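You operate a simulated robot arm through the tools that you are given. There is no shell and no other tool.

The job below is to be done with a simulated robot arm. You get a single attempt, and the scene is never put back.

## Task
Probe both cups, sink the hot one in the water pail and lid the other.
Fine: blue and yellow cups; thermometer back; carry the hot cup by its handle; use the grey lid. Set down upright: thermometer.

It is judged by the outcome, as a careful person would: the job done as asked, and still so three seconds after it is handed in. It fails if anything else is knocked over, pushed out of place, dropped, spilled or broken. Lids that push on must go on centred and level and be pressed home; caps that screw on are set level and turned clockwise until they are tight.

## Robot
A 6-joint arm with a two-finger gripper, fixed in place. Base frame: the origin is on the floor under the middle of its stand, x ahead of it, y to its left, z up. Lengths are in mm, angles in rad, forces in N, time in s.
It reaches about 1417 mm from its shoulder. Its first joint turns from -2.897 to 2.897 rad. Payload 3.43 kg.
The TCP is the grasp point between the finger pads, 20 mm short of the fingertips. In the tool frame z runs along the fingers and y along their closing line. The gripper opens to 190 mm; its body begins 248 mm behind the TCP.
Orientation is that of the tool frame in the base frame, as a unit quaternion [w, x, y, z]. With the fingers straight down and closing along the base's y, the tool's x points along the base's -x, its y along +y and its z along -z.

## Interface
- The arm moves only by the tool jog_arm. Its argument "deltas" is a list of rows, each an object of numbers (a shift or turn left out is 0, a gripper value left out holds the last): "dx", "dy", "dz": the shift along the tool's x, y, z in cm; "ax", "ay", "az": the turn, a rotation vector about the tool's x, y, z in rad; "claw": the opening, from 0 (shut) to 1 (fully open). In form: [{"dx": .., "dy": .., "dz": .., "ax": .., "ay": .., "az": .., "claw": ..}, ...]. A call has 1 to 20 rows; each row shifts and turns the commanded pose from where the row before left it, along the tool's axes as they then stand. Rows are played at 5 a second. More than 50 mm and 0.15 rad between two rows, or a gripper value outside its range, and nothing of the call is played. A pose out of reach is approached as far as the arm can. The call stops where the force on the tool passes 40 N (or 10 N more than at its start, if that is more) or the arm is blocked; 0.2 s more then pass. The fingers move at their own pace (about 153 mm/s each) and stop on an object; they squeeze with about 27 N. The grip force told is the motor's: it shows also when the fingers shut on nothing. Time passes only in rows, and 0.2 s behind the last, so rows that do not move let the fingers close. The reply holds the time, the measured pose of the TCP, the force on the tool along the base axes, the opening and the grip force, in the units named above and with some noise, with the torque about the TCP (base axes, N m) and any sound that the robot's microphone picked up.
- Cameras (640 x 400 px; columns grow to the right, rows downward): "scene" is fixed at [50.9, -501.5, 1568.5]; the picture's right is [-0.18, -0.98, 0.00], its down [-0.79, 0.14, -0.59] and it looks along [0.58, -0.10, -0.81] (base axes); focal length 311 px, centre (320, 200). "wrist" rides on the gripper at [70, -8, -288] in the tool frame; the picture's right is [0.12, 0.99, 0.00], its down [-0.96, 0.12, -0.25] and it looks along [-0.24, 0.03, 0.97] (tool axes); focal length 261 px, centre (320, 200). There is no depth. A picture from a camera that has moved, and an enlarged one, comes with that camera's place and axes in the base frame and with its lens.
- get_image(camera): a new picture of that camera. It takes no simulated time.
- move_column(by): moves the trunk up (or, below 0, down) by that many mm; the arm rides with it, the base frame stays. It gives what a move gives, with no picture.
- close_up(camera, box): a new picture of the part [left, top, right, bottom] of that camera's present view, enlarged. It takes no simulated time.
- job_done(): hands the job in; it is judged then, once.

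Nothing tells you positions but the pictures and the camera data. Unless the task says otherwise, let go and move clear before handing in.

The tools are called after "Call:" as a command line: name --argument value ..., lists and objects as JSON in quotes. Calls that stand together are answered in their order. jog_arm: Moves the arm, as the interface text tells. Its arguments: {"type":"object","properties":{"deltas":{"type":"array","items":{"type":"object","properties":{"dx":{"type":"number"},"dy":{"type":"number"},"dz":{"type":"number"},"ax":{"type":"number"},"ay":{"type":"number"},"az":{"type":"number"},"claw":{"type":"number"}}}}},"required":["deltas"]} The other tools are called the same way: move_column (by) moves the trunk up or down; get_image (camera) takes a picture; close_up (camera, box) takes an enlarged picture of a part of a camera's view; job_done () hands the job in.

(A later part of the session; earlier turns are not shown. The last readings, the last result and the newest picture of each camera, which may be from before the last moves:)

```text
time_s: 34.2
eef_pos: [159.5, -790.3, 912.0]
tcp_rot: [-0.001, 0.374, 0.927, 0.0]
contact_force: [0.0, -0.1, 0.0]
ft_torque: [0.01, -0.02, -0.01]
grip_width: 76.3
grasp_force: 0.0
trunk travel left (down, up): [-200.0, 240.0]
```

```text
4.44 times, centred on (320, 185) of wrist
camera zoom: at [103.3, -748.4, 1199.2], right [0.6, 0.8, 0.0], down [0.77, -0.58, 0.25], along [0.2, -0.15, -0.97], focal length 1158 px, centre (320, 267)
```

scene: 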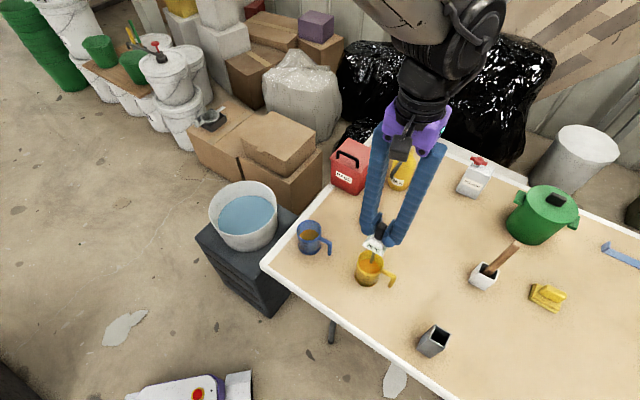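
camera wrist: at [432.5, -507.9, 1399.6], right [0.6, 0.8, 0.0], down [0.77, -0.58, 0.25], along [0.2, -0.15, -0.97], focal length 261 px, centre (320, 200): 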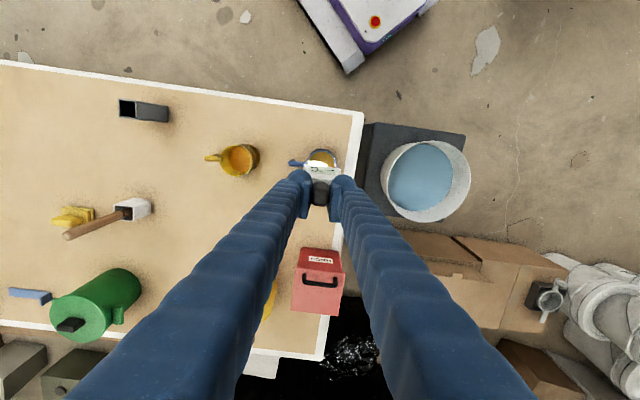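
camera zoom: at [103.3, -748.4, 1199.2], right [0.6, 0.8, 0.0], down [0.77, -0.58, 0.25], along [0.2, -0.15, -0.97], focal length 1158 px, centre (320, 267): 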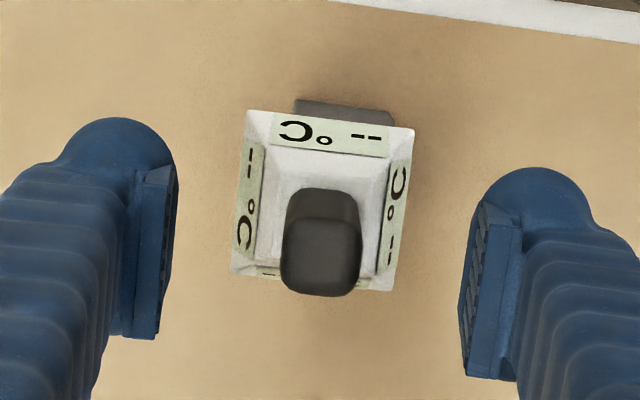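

The thermometer is seated and its display has reset to "--". Next is the hot yellow cup, whose handle points roughly along (-0.57,-0.82) from the cup. I'll rise, move above the handle, turn so the fingers close across it, and look.

Call:
jog_arm --deltas '[{"dz": -2}, {"dz": -4}, {"dz": -5}, {"dz": -5}, {"dz": -4}, {"dx": -2.23, "dy": 3.77}, {"dx": -2.23, "dy": 3.77}, {"dx": -2.23, "dy": 3.77}, {"dx": -2.22, "dy": 3.76}, {}]'

Call:
jog_arm --deltas '[{"az": -0.144}, {"az": -0.144}, {"az": -0.144}, {"az": -0.144}, {"az": -0.144}, {"az": -0.144}, {"az": -0.144}, {"az": -0.144}, {"az": -0.144}, {"az": -0.144}, {"az": -0.144}, {"az": -0.144}, {"dz": 3}, {"dz": 4}, {"dz": 3}, {}]'

Call:
get_image --camera "wrist"

Call:
get_image --camera "scene"

```text
time_s: 36.4
eef_pos: [328.1, -743.0, 1109.5]
tcp_rot: [0.0, 0.374, 0.927, 0.0]
contact_force: [0.0, -0.2, 0.3]
ft_torque: [-0.01, -0.04, 0.0]
grip_width: 75.8
grasp_force: 0.1
trunk travel left (down, up): [-200.0, 240.0]
```

```text
time_s: 39.8
eef_pos: [328.3, -743.9, 1011.7]
tcp_rot: [0.0, -0.463, 0.886, 0.0]
contact_force: [-0.3, -1.3, -0.4]
ft_torque: [0.03, -0.01, 0.02]
grip_width: 76.0
grasp_force: 0.1
trunk travel left (down, up): [-200.0, 240.0]
```

```text
taken
camera wrist: at [295.5, -807.3, 1298.5], right [-0.88, 0.47, 0.0], down [0.46, 0.85, 0.25], along [0.12, 0.22, -0.97], focal length 261 px, centre (320, 200)
```

wrist: 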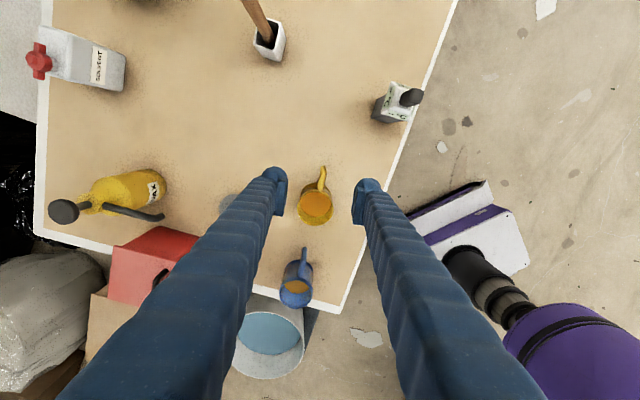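

```text
taken
```

scene: 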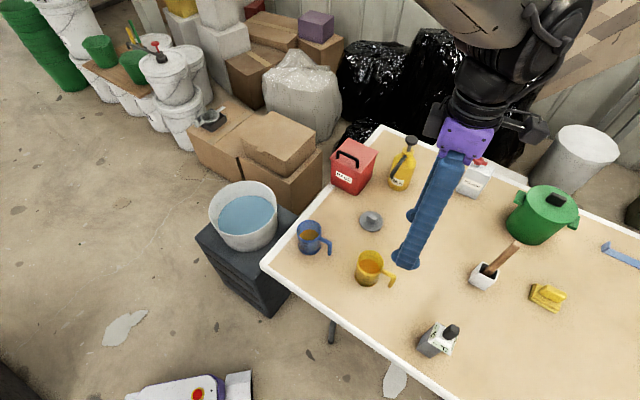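

Call:
close_up --camera "wrist" --box '[270, 145, 370, 235]'

Call:
close_up --camera "scene" --box '[340, 235, 410, 295]'

```text
4.44 times, centred on (320, 190) of wrist
camera zoom: at [295.5, -807.3, 1298.5], right [-0.88, 0.47, 0.0], down [0.46, 0.85, 0.25], along [0.12, 0.22, -0.97], focal length 1158 px, centre (320, 244)
```

zoom: 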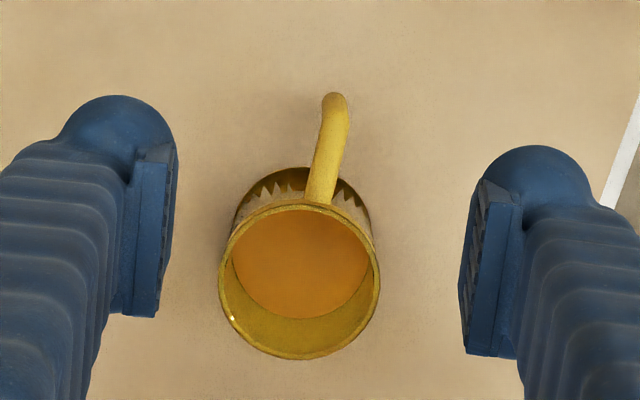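

```text
6.67 times, centred on (375, 265) of scene
camera zoom: at [50.9, -501.5, 1568.5], right [-0.18, -0.98, 0.0], down [-0.79, 0.14, -0.59], along [0.58, -0.1, -0.81], focal length 2070 px, centre (-47, -233)
```

zoom: 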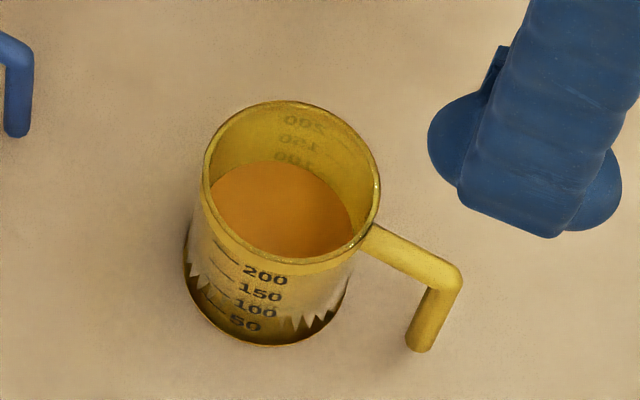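

The yellow handle is an L-bar pointing at about -130°: corner near (325,-741), top z≈818, free end z≈747. I'll fine-align the yaw and descend with the fingers straddling the handle, stopping above it for a check.

Call:
jog_arm --deltas '[{"az": 0.08}, {"dx": -0.13, "dy": 0.47}, {"dz": 3}, {"dz": 4}, {"dz": 4}, {"dz": 3}, {}]'

Call:
get_image --camera "wrist"

Call:
close_up --camera "wrist" --box '[265, 140, 375, 240]'

Call:
close_up --camera "scene" --box '[330, 200, 450, 300]'

```text
time_s: 41.4
eef_pos: [325.9, -740.3, 869.7]
tcp_rot: [0.0, -0.426, 0.904, 0.0]
contact_force: [0.4, -1.0, 0.1]
ft_torque: [0.05, 0.01, 0.01]
grip_width: 75.9
grasp_force: 0.0
trunk travel left (down, up): [-200.0, 240.0]
```

```text
taken
camera wrist: at [288.3, -801.1, 1157.8], right [-0.84, 0.54, 0.0], down [0.52, 0.82, 0.25], along [0.13, 0.21, -0.97], focal length 261 px, centre (320, 200)
```

wrist: 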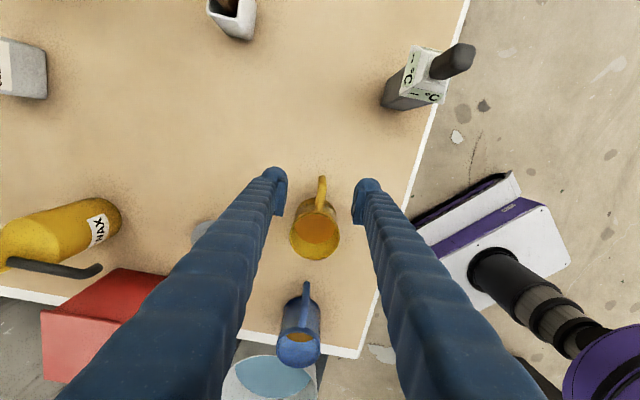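

```text
4.00 times, centred on (320, 190) of wrist
camera zoom: at [288.3, -801.1, 1157.8], right [-0.84, 0.54, 0.0], down [0.52, 0.82, 0.25], along [0.13, 0.21, -0.97], focal length 1043 px, centre (320, 240)
```

zoom: 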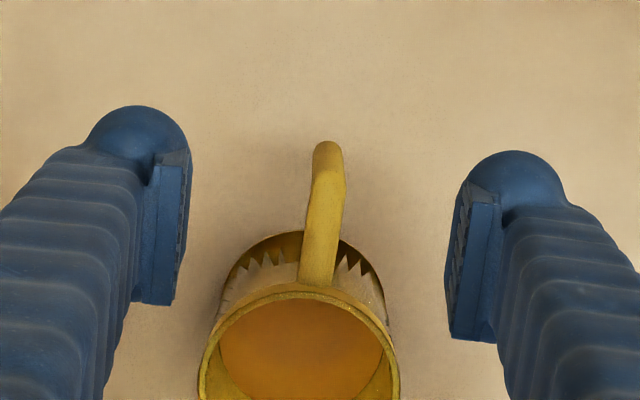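

```text
4.00 times, centred on (390, 250) of scene
camera zoom: at [50.9, -501.5, 1568.5], right [-0.18, -0.98, 0.0], down [-0.79, 0.14, -0.59], along [0.58, -0.1, -0.81], focal length 1242 px, centre (40, 0)
```

zoom: 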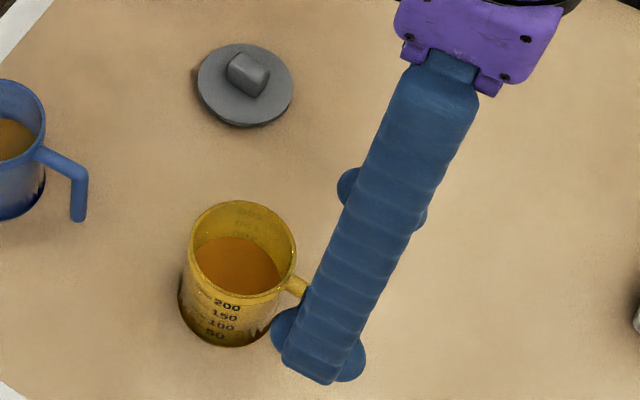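

The yaw is aligned, but the handle sits about 4 mm toward +tool y. I'll correct that, descend to grip height around the corner of the handle, and check before closing.

Call:
jog_arm --deltas '[{"dx": -0.2, "dy": 0.37}, {"dz": 2}, {"dz": 2}, {"dz": 2}, {"dz": 1.3}, {}]'

Call:
close_up --camera "wrist" --box '[265, 140, 375, 240]'

Call:
close_up --camera "scene" --box '[330, 200, 450, 300]'

```text
time_s: 42.8
eef_pos: [324.1, -736.4, 798.4]
tcp_rot: [-0.001, -0.427, 0.904, -0.001]
contact_force: [-0.3, 0.2, -0.2]
ft_torque: [0.03, 0.02, 0.02]
grip_width: 76.0
grasp_force: 0.1
trunk travel left (down, up): [-200.0, 240.0]
```

```text
4.00 times, centred on (320, 190) of wrist
camera zoom: at [285.9, -796.9, 1085.8], right [-0.84, 0.54, 0.0], down [0.52, 0.82, 0.25], along [0.13, 0.21, -0.97], focal length 1043 px, centre (320, 240)
```

zoom: 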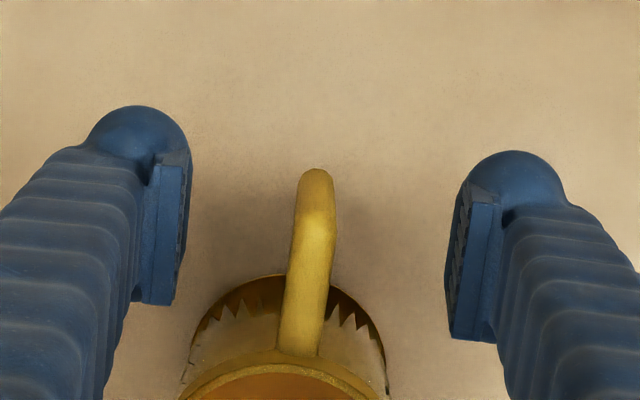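

```text
4.00 times, centred on (390, 250) of scene
camera zoom: at [50.9, -501.5, 1568.5], right [-0.18, -0.98, 0.0], down [-0.79, 0.14, -0.59], along [0.58, -0.1, -0.81], focal length 1242 px, centre (40, 0)
```

zoom: 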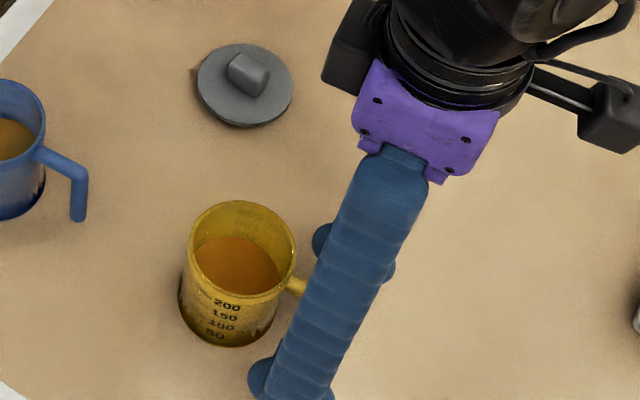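

The handle is now about 2 mm to the other side of centre. I'll nudge back and close on it.

Call:
jog_arm --deltas '[{"dy": -0.2}, {"claw": 0.2}, {}, {"claw": 0.12}, {}, {"claw": 0.08}, {}, {"claw": 0}, {}, {}, {}]'

Call:
close_up --camera "wrist" --box '[265, 140, 375, 240]'

Call:
close_up --camera "scene" --box '[330, 200, 450, 300]'

```text
time_s: 45.2
eef_pos: [325.1, -736.2, 797.9]
tcp_rot: [0.0, -0.427, 0.904, 0.0]
contact_force: [-0.3, 0.5, -0.2]
ft_torque: [-0.04, 0.06, 0.01]
grip_width: 10.4
grasp_force: 27.2
trunk travel left (down, up): [-200.0, 240.0]
```

```text
4.00 times, centred on (320, 190) of wrist
camera zoom: at [287.3, -797.8, 1086.0], right [-0.84, 0.54, 0.0], down [0.52, 0.82, 0.25], along [0.13, 0.21, -0.97], focal length 1043 px, centre (320, 240)
```

zoom: 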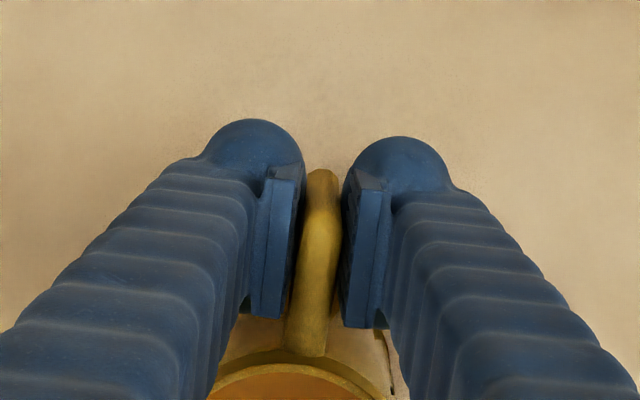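

```text
4.00 times, centred on (390, 250) of scene
camera zoom: at [50.9, -501.5, 1568.5], right [-0.18, -0.98, 0.0], down [-0.79, 0.14, -0.59], along [0.58, -0.1, -0.81], focal length 1242 px, centre (40, 0)
```

zoom: 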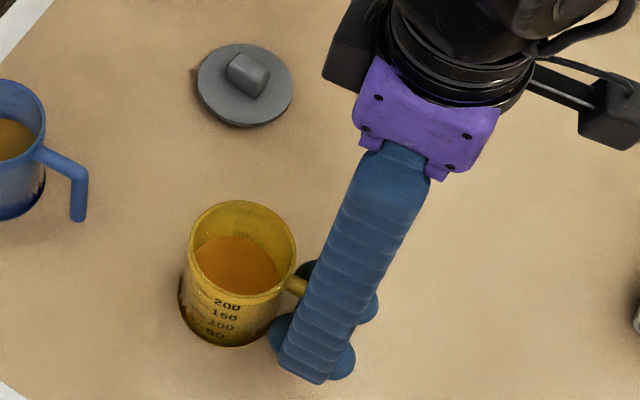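

Grip holds at 10.4 mm and the cup hasn't shifted. I'll do a small test lift to check for tilt.

Call:
jog_arm --deltas '[{"dz": -0.3}, {"dz": -0.7}, {"dz": -1}, {"dz": -1}, {}, {}]'

Call:
close_up --camera "wrist" --box '[240, 140, 400, 300]'

Call:
close_up --camera "scene" --box '[330, 200, 450, 300]'

```text
time_s: 46.6
eef_pos: [326.2, -737.7, 830.0]
tcp_rot: [0.0, -0.426, 0.905, 0.001]
contact_force: [-0.2, 0.0, -0.1]
ft_torque: [-0.01, -0.01, 0.02]
grip_width: 10.1
grasp_force: 27.4
trunk travel left (down, up): [-200.0, 240.0]
```

```text
2.50 times, centred on (320, 220) of wrist
camera zoom: at [287.7, -797.5, 1116.5], right [-0.84, 0.54, 0.0], down [0.52, 0.82, 0.25], along [0.13, 0.21, -0.97], focal length 652 px, centre (320, 150)
```

zoom: 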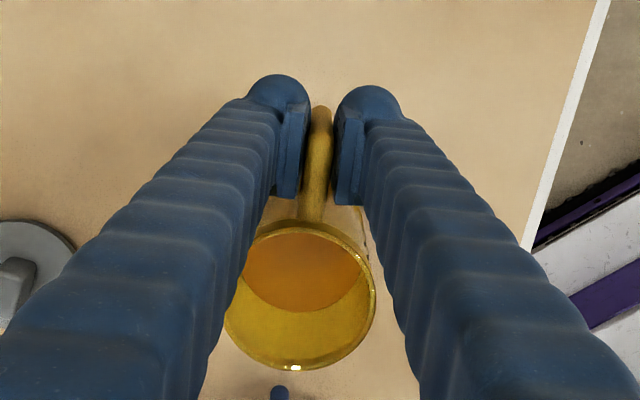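

```text
4.00 times, centred on (390, 250) of scene
camera zoom: at [50.9, -501.5, 1568.5], right [-0.18, -0.98, 0.0], down [-0.79, 0.14, -0.59], along [0.58, -0.1, -0.81], focal length 1242 px, centre (40, 0)
```

zoom: 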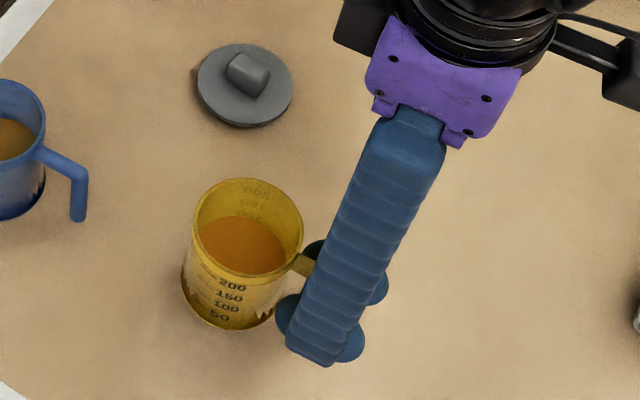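

The cup lifts cleanly and stays upright. I'll continue up until its base clears the blue cup's rim.

Call:
jog_arm --deltas '[{"dz": -1}, {"dz": -1.5}, {"dz": -2}, {"dz": -2}, {"dz": -2}, {"dz": -2}, {"dz": -2}, {"dz": -1.5}, {"dz": -1}, {"dz": -0.5}, {}, {}]'

Call:
get_image --camera "scene"

Call:
get_image --camera "wrist"

Call:
close_up --camera "scene" --box '[330, 170, 450, 290]'

```text
time_s: 49.2
eef_pos: [326.1, -737.0, 982.6]
tcp_rot: [0.0, -0.426, 0.905, 0.0]
contact_force: [-0.3, -0.4, -0.9]
ft_torque: [0.01, 0.01, 0.0]
grip_width: 10.3
grasp_force: 26.8
trunk travel left (down, up): [-200.0, 240.0]
```

```text
taken
```

scene: 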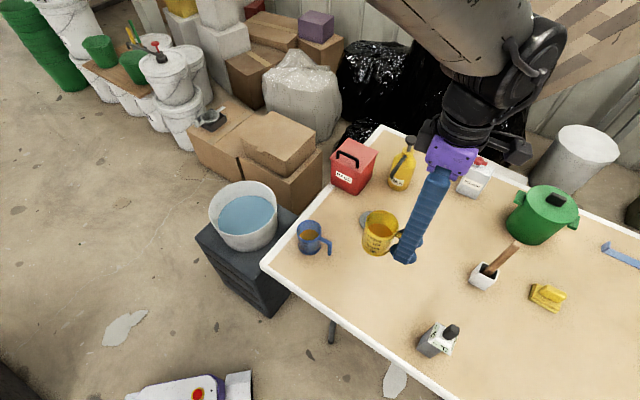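

```text
taken
camera wrist: at [288.1, -797.6, 1271.0], right [-0.84, 0.54, 0.0], down [0.52, 0.82, 0.25], along [0.13, 0.21, -0.97], focal length 261 px, centre (320, 200)
```

wrist: 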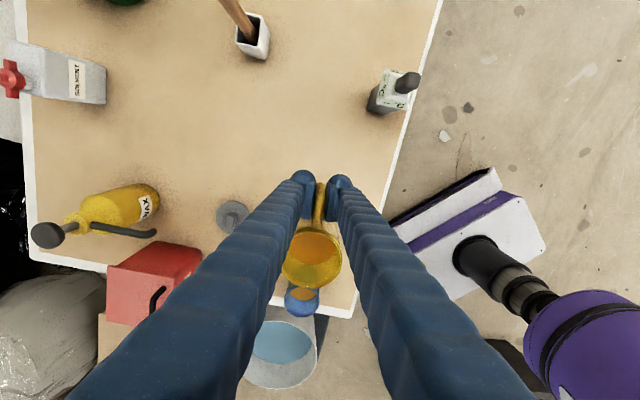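

```text
3.33 times, centred on (390, 230) of scene
camera zoom: at [50.9, -501.5, 1568.5], right [-0.18, -0.98, 0.0], down [-0.79, 0.14, -0.59], along [0.58, -0.1, -0.81], focal length 1035 px, centre (87, 100)
```

zoom: 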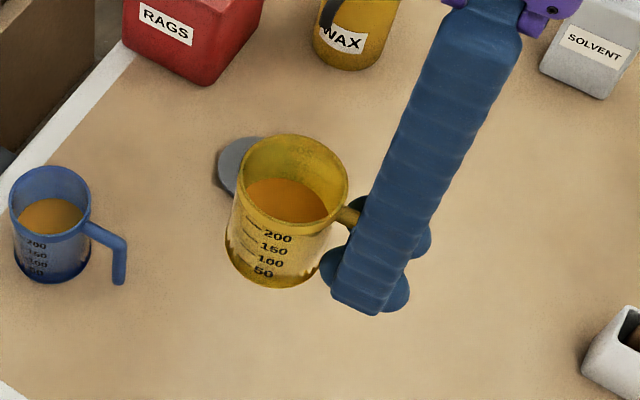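

The cup is upright and well held. I take the pail's rim centre as ≈(731,-339), rim z≈647 and water z≈618. I'll carry the cup smoothly over it at this height.

Call:
jog_arm --deltas '[{"dx": -1, "dy": -0.11}, {"dx": -2, "dy": -0.22}, {"dx": -3, "dy": -0.33}, {"dx": -3.5, "dy": -0.39}, {"dx": -3.5, "dy": -0.39}, {"dx": -3.5, "dy": -0.39}, {"dx": -3.5, "dy": -0.39}, {"dx": -3.5, "dy": -0.39}, {"dx": -3.5, "dy": -0.39}, {"dx": -3.5, "dy": -0.39}, {"dx": -3.5, "dy": -0.39}, {"dx": -3.5, "dy": -0.39}, {"dx": -3.5, "dy": -0.39}, {"dx": -3.5, "dy": -0.39}, {"dx": -3, "dy": -0.33}, {"dx": -2.5, "dy": -0.28}, {"dx": -1.5, "dy": -0.17}, {"dx": -0.9, "dy": -0.1}, {"dx": -0.47, "dy": -0.06}, {}]'

Call:
get_image --camera "scene"

Call:
get_image --camera "wrist"

```text
time_s: 53.4
eef_pos: [707.6, -366.9, 982.5]
tcp_rot: [0.0, -0.426, 0.905, 0.0]
contact_force: [-0.4, 0.1, -1.0]
ft_torque: [-0.02, -0.02, -0.02]
grip_width: 9.9
grasp_force: 27.4
trunk travel left (down, up): [-200.0, 240.0]
```

```text
taken
```

scene: 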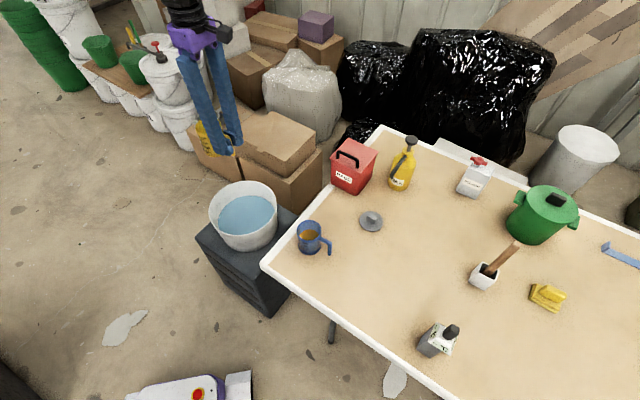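

```text
taken
camera wrist: at [669.9, -426.6, 1270.7], right [-0.84, 0.54, 0.0], down [0.52, 0.82, 0.25], along [0.13, 0.21, -0.97], focal length 261 px, centre (320, 200)
```

wrist: 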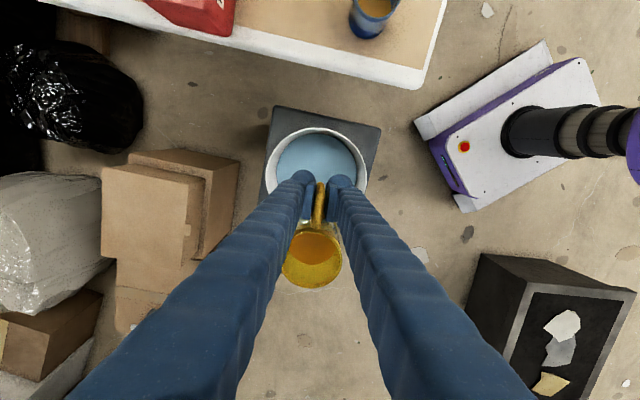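

Call:
close_up --camera "wrist" --box '[240, 90, 400, 300]'

Call:
close_up --camera "scene" --box '[170, 100, 310, 260]'

```text
1.90 times, centred on (320, 195) of wrist
camera zoom: at [669.9, -426.6, 1270.7], right [-0.84, 0.54, 0.0], down [0.52, 0.82, 0.25], along [0.13, 0.21, -0.97], focal length 496 px, centre (320, 210)
```

zoom: 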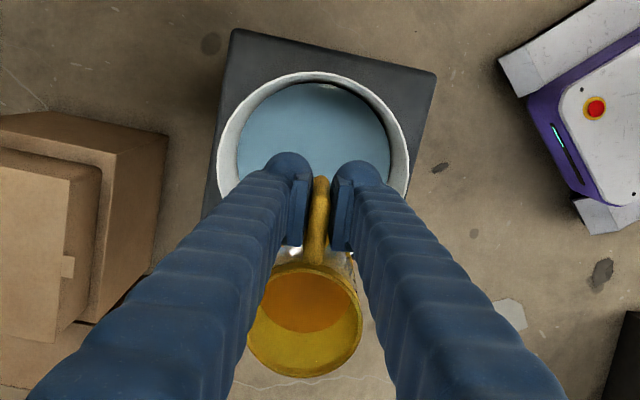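

```text
2.50 times, centred on (240, 180) of scene
camera zoom: at [50.9, -501.5, 1568.5], right [-0.18, -0.98, 0.0], down [-0.79, 0.14, -0.59], along [0.58, -0.1, -0.81], focal length 776 px, centre (520, 250)
```

zoom: 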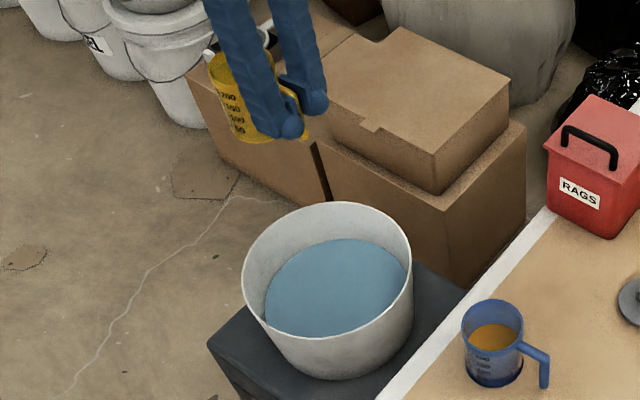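

Call:
close_up --camera "wrist" --box '[255, 115, 380, 205]'

Call:
close_up --camera "scene" --box '[190, 170, 310, 270]'

```text
4.44 times, centred on (318, 160) of wrist
camera zoom: at [669.9, -426.6, 1270.7], right [-0.84, 0.54, 0.0], down [0.52, 0.82, 0.25], along [0.13, 0.21, -0.97], focal length 1158 px, centre (331, 378)
```

zoom: 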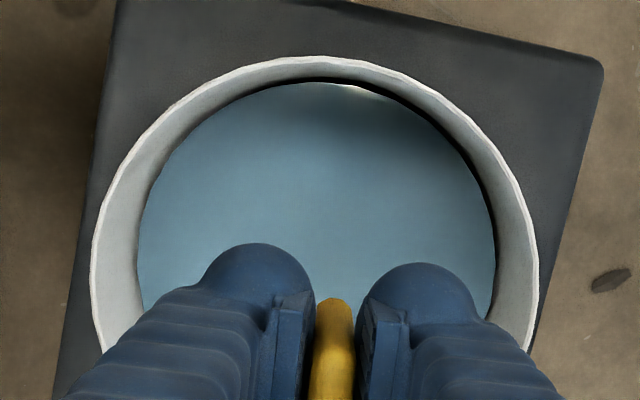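

```text
4.00 times, centred on (250, 220) of scene
camera zoom: at [50.9, -501.5, 1568.5], right [-0.18, -0.98, 0.0], down [-0.79, 0.14, -0.59], along [0.58, -0.1, -0.81], focal length 1242 px, centre (600, 120)
```

zoom: 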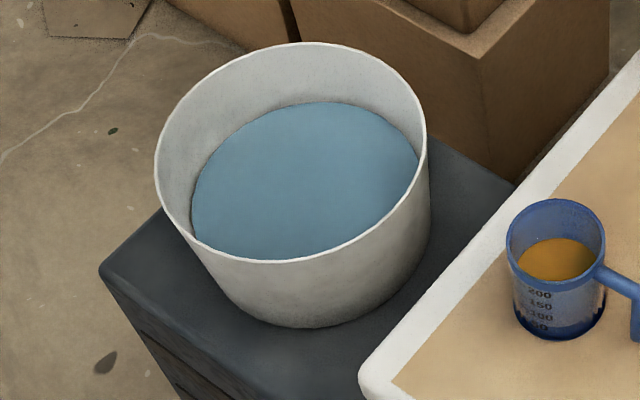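

The rays now agree on pail centre ≈(734,-342), rim z≈650, crate top z≈500. The cup plus fingers fit inside with good margin. I'll lower to just inside the rim, then check.

Call:
jog_arm --deltas '[{"dz": 1}, {"dz": 2}, {"dz": 3}, {"dz": 3}, {"dz": 3}, {"dz": 3}, {"dz": 3}, {"dz": 3}, {"dz": 2}, {"dz": 1}, {}]'

Call:
get_image --camera "scene"

Call:
get_image --camera "wrist"

Call:
close_up --camera "scene" --box '[180, 110, 320, 260]'

```text
time_s: 55.8
eef_pos: [707.6, -366.5, 743.9]
tcp_rot: [0.0, -0.427, 0.904, 0.0]
contact_force: [0.5, 0.4, -0.6]
ft_torque: [0.02, 0.04, 0.0]
grip_width: 10.0
grasp_force: 26.9
trunk travel left (down, up): [-200.0, 240.0]
```

```text
taken
```

scene: 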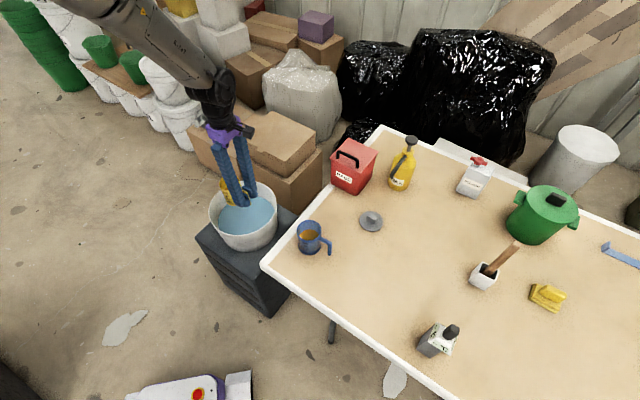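

```text
taken
camera wrist: at [670.6, -427.4, 1030.7], right [-0.84, 0.54, 0.0], down [0.52, 0.82, 0.25], along [0.13, 0.21, -0.97], focal length 261 px, centre (320, 200)
```

wrist: 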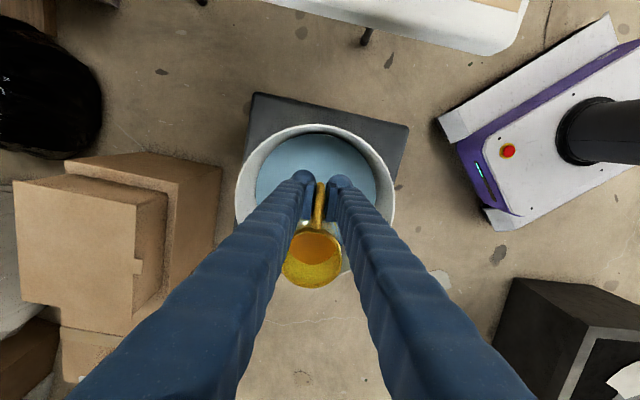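

```text
2.67 times, centred on (250, 185) of scene
camera zoom: at [50.9, -501.5, 1568.5], right [-0.18, -0.98, 0.0], down [-0.79, 0.14, -0.59], along [0.58, -0.1, -0.81], focal length 828 px, centre (507, 240)
```

zoom: 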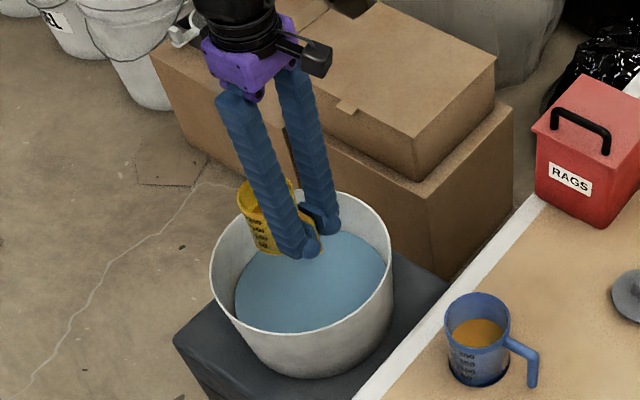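

The cup is above the pail's opening and clear of the rim. I'll lower it into the water.

Call:
jog_arm --deltas '[{"dz": 1}, {"dz": 2}, {"dz": 2}, {"dz": 2}, {"dz": 2}, {"dz": 1}, {}]'

Call:
close_up --camera "wrist" --box '[220, 90, 420, 310]'

Call:
close_up --camera "scene" --box '[180, 110, 320, 260]'

```text
time_s: 57.4
eef_pos: [707.8, -367.7, 642.4]
tcp_rot: [0.0, -0.426, 0.905, 0.0]
contact_force: [0.4, 0.5, 0.4]
ft_torque: [0.0, 0.02, 0.01]
grip_width: 10.1
grasp_force: 27.0
trunk travel left (down, up): [-200.0, 240.0]
```

```text
1.82 times, centred on (320, 200) of wrist
camera zoom: at [669.7, -426.8, 929.9], right [-0.84, 0.54, 0.0], down [0.52, 0.82, 0.25], along [0.13, 0.21, -0.97], focal length 474 px, centre (320, 200)
```

zoom: 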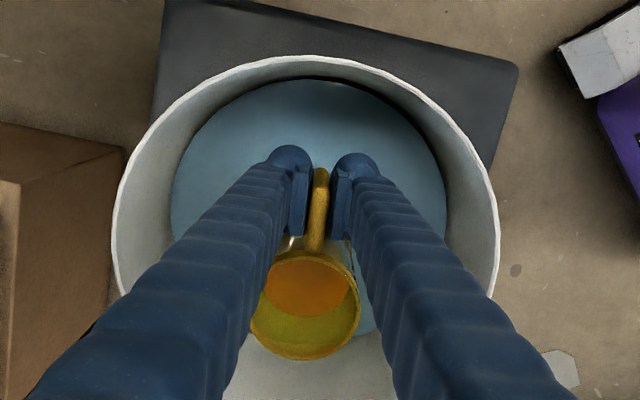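

```text
2.67 times, centred on (250, 185) of scene
camera zoom: at [50.9, -501.5, 1568.5], right [-0.18, -0.98, 0.0], down [-0.79, 0.14, -0.59], along [0.58, -0.1, -0.81], focal length 828 px, centre (507, 240)
```

zoom: 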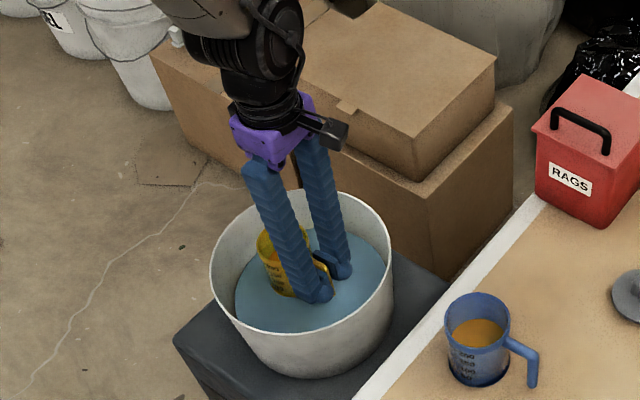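

The cup is entering the water. I'll keep lowering, slowing near the bottom and watching the force.

Call:
jog_arm --deltas '[{"dz": 1}, {"dz": 1.5}, {"dz": 1.5}, {"dz": 1}, {"dz": 0.5}, {}]'

Call:
close_up --camera "scene" --box '[180, 110, 320, 260]'

Call:
close_up --camera "wrist" --box '[220, 90, 420, 310]'

```text
time_s: 58.8
eef_pos: [707.8, -366.9, 587.2]
tcp_rot: [-0.001, -0.426, 0.905, 0.001]
contact_force: [-0.1, 0.0, -1.1]
ft_torque: [-0.03, 0.01, 0.0]
grip_width: 10.1
grasp_force: 26.8
trunk travel left (down, up): [-200.0, 240.0]
```

```text
2.67 times, centred on (250, 185) of scene
camera zoom: at [50.9, -501.5, 1568.5], right [-0.18, -0.98, 0.0], down [-0.79, 0.14, -0.59], along [0.58, -0.1, -0.81], focal length 828 px, centre (507, 240)
```

zoom: 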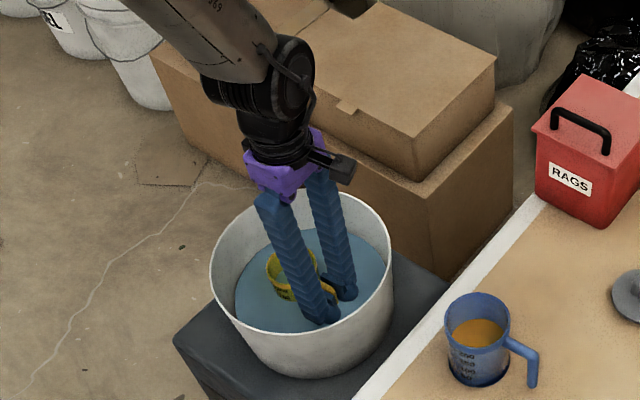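

```text
1.82 times, centred on (320, 200) of wrist
camera zoom: at [670.5, -427.1, 874.3], right [-0.84, 0.54, 0.0], down [0.52, 0.82, 0.25], along [0.13, 0.21, -0.97], focal length 474 px, centre (320, 200)
```

zoom: 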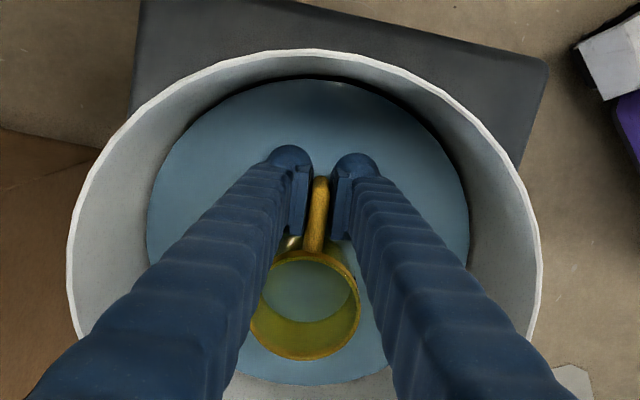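

Call:
jog_arm --deltas '[{"dz": 0.5}, {"dz": 0.3}, {"dz": 0.2}, {}]'

```text
time_s: 59.8
eef_pos: [707.3, -366.6, 576.5]
tcp_rot: [0.0, -0.427, 0.904, 0.0]
contact_force: [0.1, -0.1, -0.6]
ft_torque: [-0.08, 0.03, 0.01]
grip_width: 10.1
grasp_force: 26.7
trunk travel left (down, up): [-200.0, 240.0]
```

Call:
jog_arm --deltas '[{"dz": 0.25}, {"dz": 0.25}, {}]'

```text
time_s: 60.6
eef_pos: [707.1, -367.7, 572.4]
tcp_rot: [0.0, -0.426, 0.905, 0.0]
contact_force: [0.4, 0.1, 0.2]
ft_torque: [-0.03, 0.01, 0.01]
grip_width: 10.3
grasp_force: 26.7
trunk travel left (down, up): [-200.0, 240.0]
```

Call:
jog_arm --deltas '[{"dz": 0.25}, {"dz": 0.25}, {}]'

```text
time_s: 61.4
eef_pos: [708.1, -366.8, 566.9]
tcp_rot: [0.0, -0.426, 0.905, 0.001]
contact_force: [-0.5, 0.4, -0.8]
ft_torque: [-0.06, 0.03, 0.03]
grip_width: 10.0
grasp_force: 27.1
trunk travel left (down, up): [-200.0, 240.0]
```

Call:
jog_arm --deltas '[{"dz": 0.2}, {"dz": 0.2}, {}]'

Call:
close_up --camera "wrist" --box '[240, 120, 400, 300]'

Call:
close_up --camera "scene" --box '[200, 150, 300, 250]'

```text
time_s: 62.2
eef_pos: [707.8, -366.8, 566.4]
tcp_rot: [-0.001, -0.426, 0.905, 0.001]
contact_force: [-2.8, -2.7, 10.3]
ft_torque: [0.37, -0.32, -0.01]
grip_width: 10.0
grasp_force: 27.0
trunk travel left (down, up): [-200.0, 240.0]
```

```text
2.22 times, centred on (320, 210) of wrist
camera zoom: at [669.9, -427.4, 852.5], right [-0.84, 0.54, 0.0], down [0.52, 0.82, 0.25], along [0.13, 0.21, -0.97], focal length 579 px, centre (320, 178)
```

zoom: 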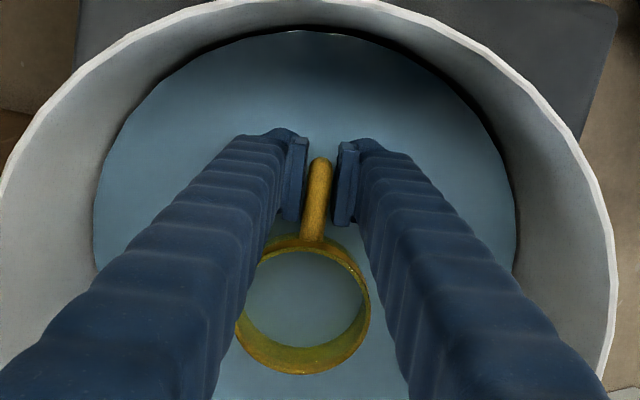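

```text
4.00 times, centred on (250, 200) of scene
camera zoom: at [50.9, -501.5, 1568.5], right [-0.18, -0.98, 0.0], down [-0.79, 0.14, -0.59], along [0.58, -0.1, -0.81], focal length 1242 px, centre (600, 200)
```

zoom: 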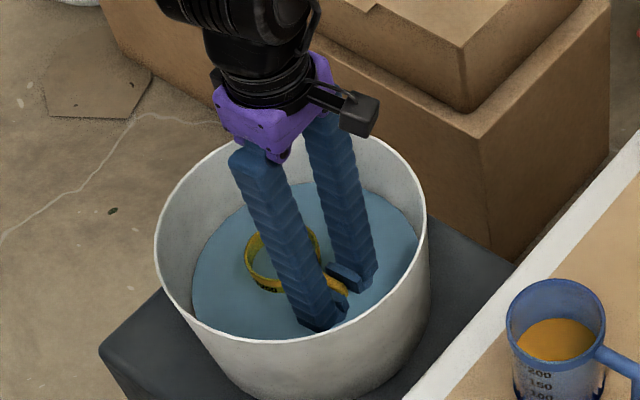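

The cup is resting on the pail's bottom (about 10 N of contact, consistent with the crate height). I'll ease off the pressure before releasing.

Call:
jog_arm --deltas '[{"dz": -0.15}, {"dz": -0.1}, {}]'

```text
time_s: 63.0
eef_pos: [707.0, -366.0, 566.1]
tcp_rot: [0.0, -0.427, 0.904, 0.001]
contact_force: [-0.1, -0.1, -0.8]
ft_torque: [-0.02, 0.02, 0.01]
grip_width: 10.3
grasp_force: 27.0
trunk travel left (down, up): [-200.0, 240.0]
```

Call:
jog_arm --deltas '[{"claw": 0.09}, {}, {"claw": 0.16}, {}, {"claw": 0.22}, {}]'

Call:
close_up --camera "wrist" --box '[240, 120, 400, 300]'

Call:
close_up --camera "scene" --box '[200, 150, 300, 250]'

```text
time_s: 64.4
eef_pos: [708.6, -365.8, 566.6]
tcp_rot: [0.0, -0.426, 0.904, 0.001]
contact_force: [-0.4, -0.1, 0.3]
ft_torque: [0.01, -0.04, 0.02]
grip_width: 42.0
grasp_force: 0.1
trunk travel left (down, up): [-200.0, 240.0]
```

```text
2.22 times, centred on (320, 210) of wrist
camera zoom: at [670.3, -427.0, 854.2], right [-0.84, 0.54, 0.0], down [0.52, 0.82, 0.25], along [0.13, 0.21, -0.97], focal length 579 px, centre (320, 178)
```

zoom: 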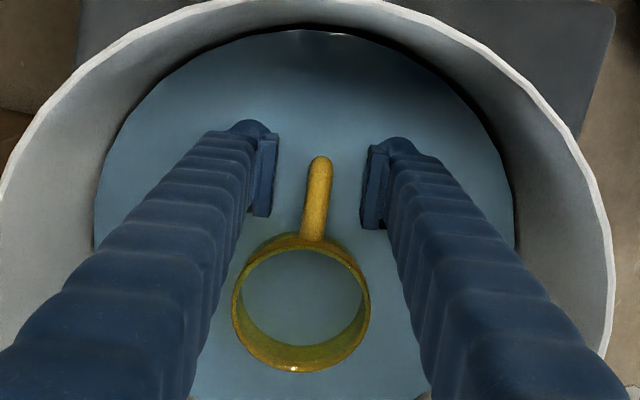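

```text
4.00 times, centred on (250, 200) of scene
camera zoom: at [50.9, -501.5, 1568.5], right [-0.18, -0.98, 0.0], down [-0.79, 0.14, -0.59], along [0.58, -0.1, -0.81], focal length 1242 px, centre (600, 200)
```

zoom: 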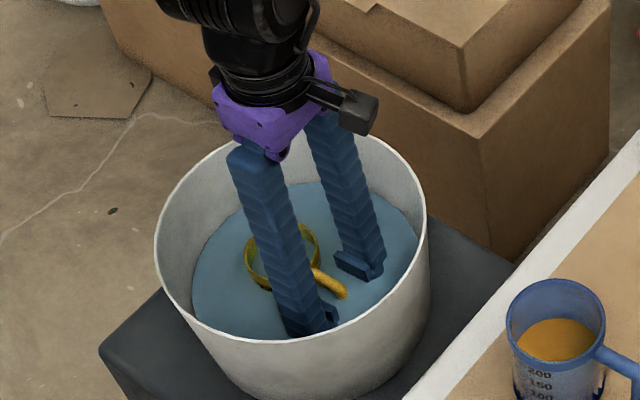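

Released, and the cup stays put. I'll retreat straight up.

Call:
jog_arm --deltas '[{"dz": -0.5}, {"dz": -1}, {"dz": -2}, {"dz": -3}, {"dz": -4}, {"dz": -4}, {"dz": -5}, {"dz": -5}, {"dz": -5}, {"dz": -5}, {"dz": -5}, {"dz": -4}, {"dz": -2}, {}]'

Call:
get_image --camera "scene"

Call:
get_image --camera "wrist"

Call:
close_up --camera "scene" --box '[200, 170, 290, 260]'

Call:
close_up --camera "wrist" --box '[255, 120, 385, 230]'

```text
time_s: 67.4
eef_pos: [708.5, -365.8, 1021.8]
tcp_rot: [0.0, -0.427, 0.904, 0.001]
contact_force: [0.5, -0.9, -1.1]
ft_torque: [-0.01, 0.0, -0.02]
grip_width: 42.0
grasp_force: 0.0
trunk travel left (down, up): [-200.0, 240.0]
```

```text
taken
```

scene: 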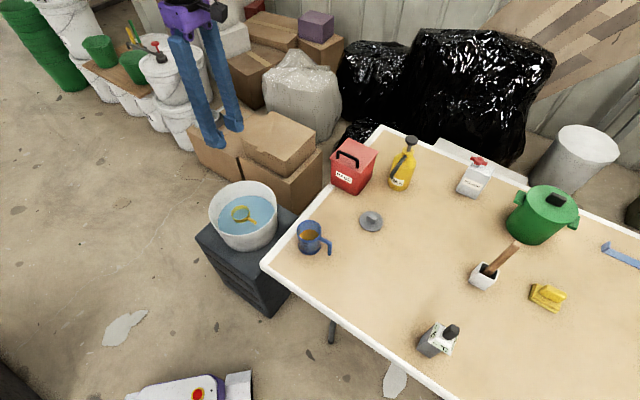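

```text
taken
camera wrist: at [670.0, -426.1, 1308.8], right [-0.84, 0.54, 0.0], down [0.52, 0.82, 0.25], along [0.13, 0.21, -0.97], focal length 261 px, centre (320, 200)
```

wrist: 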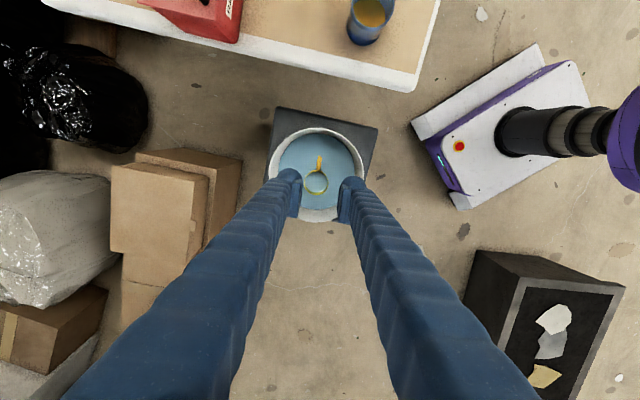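

```text
4.44 times, centred on (245, 215) of scene
camera zoom: at [50.9, -501.5, 1568.5], right [-0.18, -0.98, 0.0], down [-0.79, 0.14, -0.59], along [0.58, -0.1, -0.81], focal length 1380 px, centre (653, 133)
```

zoom: 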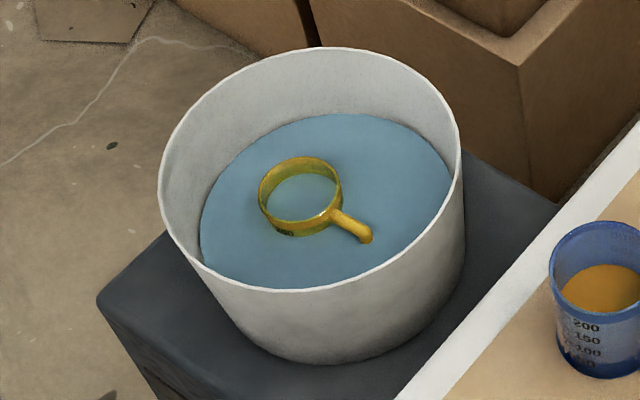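

```text
3.64 times, centred on (320, 175) of wrist
camera zoom: at [670.0, -426.1, 1308.8], right [-0.84, 0.54, 0.0], down [0.52, 0.82, 0.25], along [0.13, 0.21, -0.97], focal length 948 px, centre (320, 291)
```

zoom: 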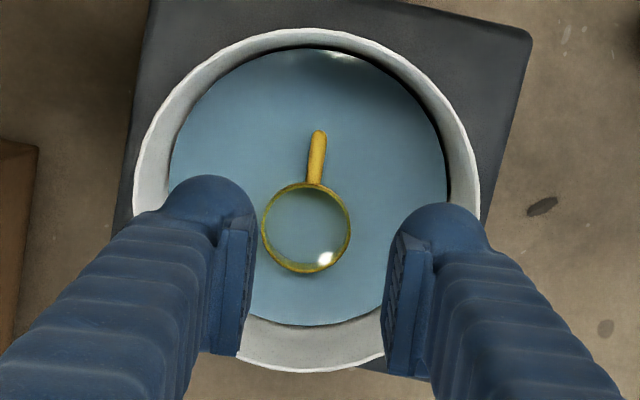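

The hot cup stands upright on the pail's bottom, with the water up to near its rim. Next is the grey lid at ≈(532,-746), whose knob suits the current yaw. I'll move above it and look.

Call:
jog_arm --deltas '[{"dx": 2, "dy": -0.52}, {"dx": 4, "dy": -1.04}, {"dx": 4.5, "dy": -1.18}, {"dx": 4.5, "dy": -1.18}, {"dx": 4.5, "dy": -1.18}, {"dx": 4.5, "dy": -1.18}, {"dx": 4.5, "dy": -1.18}, {"dx": 4.5, "dy": -1.18}, {"dx": 4, "dy": -1.04}, {"dx": 2.5, "dy": -0.65}, {"dx": 1.05, "dy": -0.26}, {}]'

Call:
get_image --camera "wrist"

Call:
close_up --camera "wrist" --box '[275, 130, 365, 210]'

Call:
close_up --camera "scene" --box '[340, 195, 400, 245]'

```text
time_s: 70.0
eef_pos: [532.4, -748.2, 1021.5]
tcp_rot: [0.001, -0.427, 0.904, 0.001]
contact_force: [0.6, -0.2, -0.6]
ft_torque: [0.01, -0.04, -0.01]
grip_width: 41.8
grasp_force: 0.1
trunk travel left (down, up): [-200.0, 240.0]
```

```text
taken
camera wrist: at [494.3, -808.8, 1310.2], right [-0.84, 0.54, 0.0], down [0.52, 0.82, 0.25], along [0.13, 0.21, -0.97], focal length 261 px, centre (320, 200)
```

wrist: 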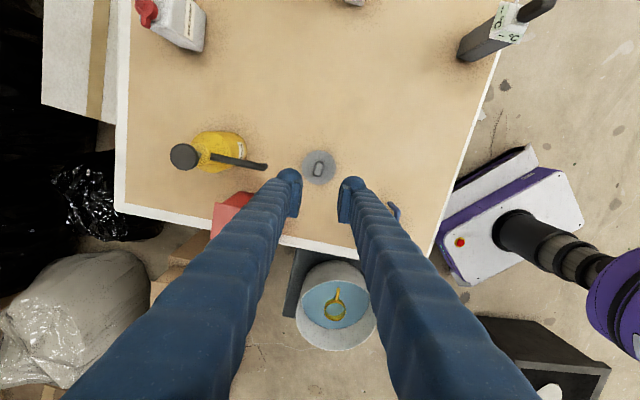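

```text
5.00 times, centred on (320, 170) of wrist
camera zoom: at [494.3, -808.8, 1310.2], right [-0.84, 0.54, 0.0], down [0.52, 0.82, 0.25], along [0.13, 0.21, -0.97], focal length 1303 px, centre (320, 350)
```

zoom: 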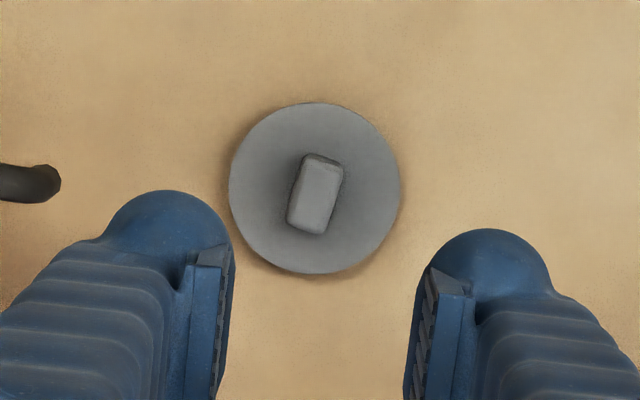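

```text
8.00 times, centred on (370, 220) of scene
camera zoom: at [50.9, -501.5, 1568.5], right [-0.18, -0.98, 0.0], down [-0.79, 0.14, -0.59], along [0.58, -0.1, -0.81], focal length 2484 px, centre (-80, 40)
```

zoom: 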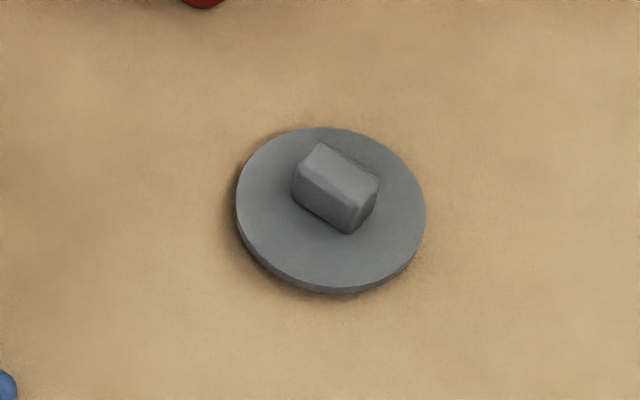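

The lid's knob is about 16×30 mm, with its long side about 0.135 rad off my current yaw. I'll rotate to match it. Then I'll hover empty over the blue cup to measure its rim precisely before picking the lid.

Call:
jog_arm --deltas '[{"az": 0.135}, {"dx": -2.03, "dy": 3.49}, {"dx": -2.03, "dy": 3.49}, {"dx": -2.03, "dy": 3.49}, {"dx": -2.03, "dy": 3.49}, {"dx": -2.03, "dy": 3.48, "claw": 0.45}, {"dz": 3}, {"dz": 3}, {}, {}, {}]'

Call:
close_up --camera "wrist" --box '[275, 140, 365, 220]'

Call:
close_up --camera "scene" --box '[285, 210, 345, 260]'

```text
time_s: 72.4
eef_pos: [485.6, -551.7, 961.6]
tcp_rot: [-0.001, -0.364, 0.932, 0.001]
contact_force: [0.4, -0.2, 0.2]
ft_torque: [0.02, -0.01, 0.0]
grip_width: 85.5
grasp_force: 0.0
trunk travel left (down, up): [-200.0, 240.0]
```

```text
5.00 times, centred on (320, 180) of wrist
camera zoom: at [441.2, -606.5, 1249.2], right [-0.76, 0.65, 0.0], down [0.63, 0.74, 0.25], along [0.16, 0.19, -0.97], focal length 1303 px, centre (320, 300)
```

zoom: 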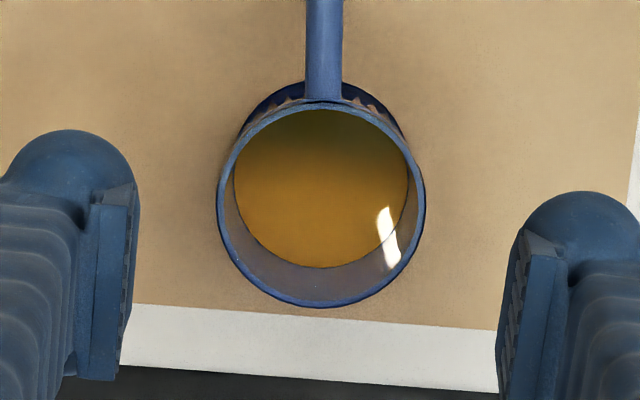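

```text
8.00 times, centred on (315, 235) of scene
camera zoom: at [50.9, -501.5, 1568.5], right [-0.18, -0.98, 0.0], down [-0.79, 0.14, -0.59], along [0.58, -0.1, -0.81], focal length 2484 px, centre (360, -80)
```

zoom: 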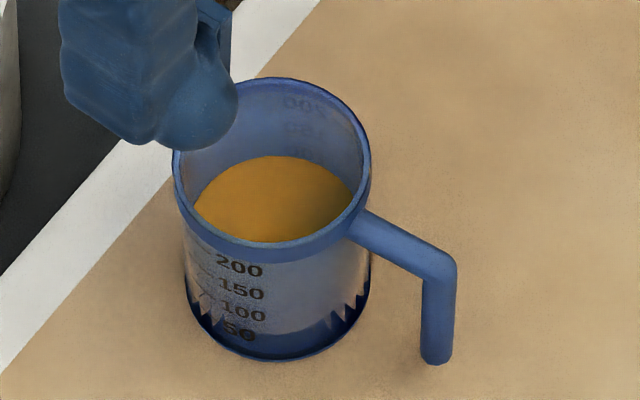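

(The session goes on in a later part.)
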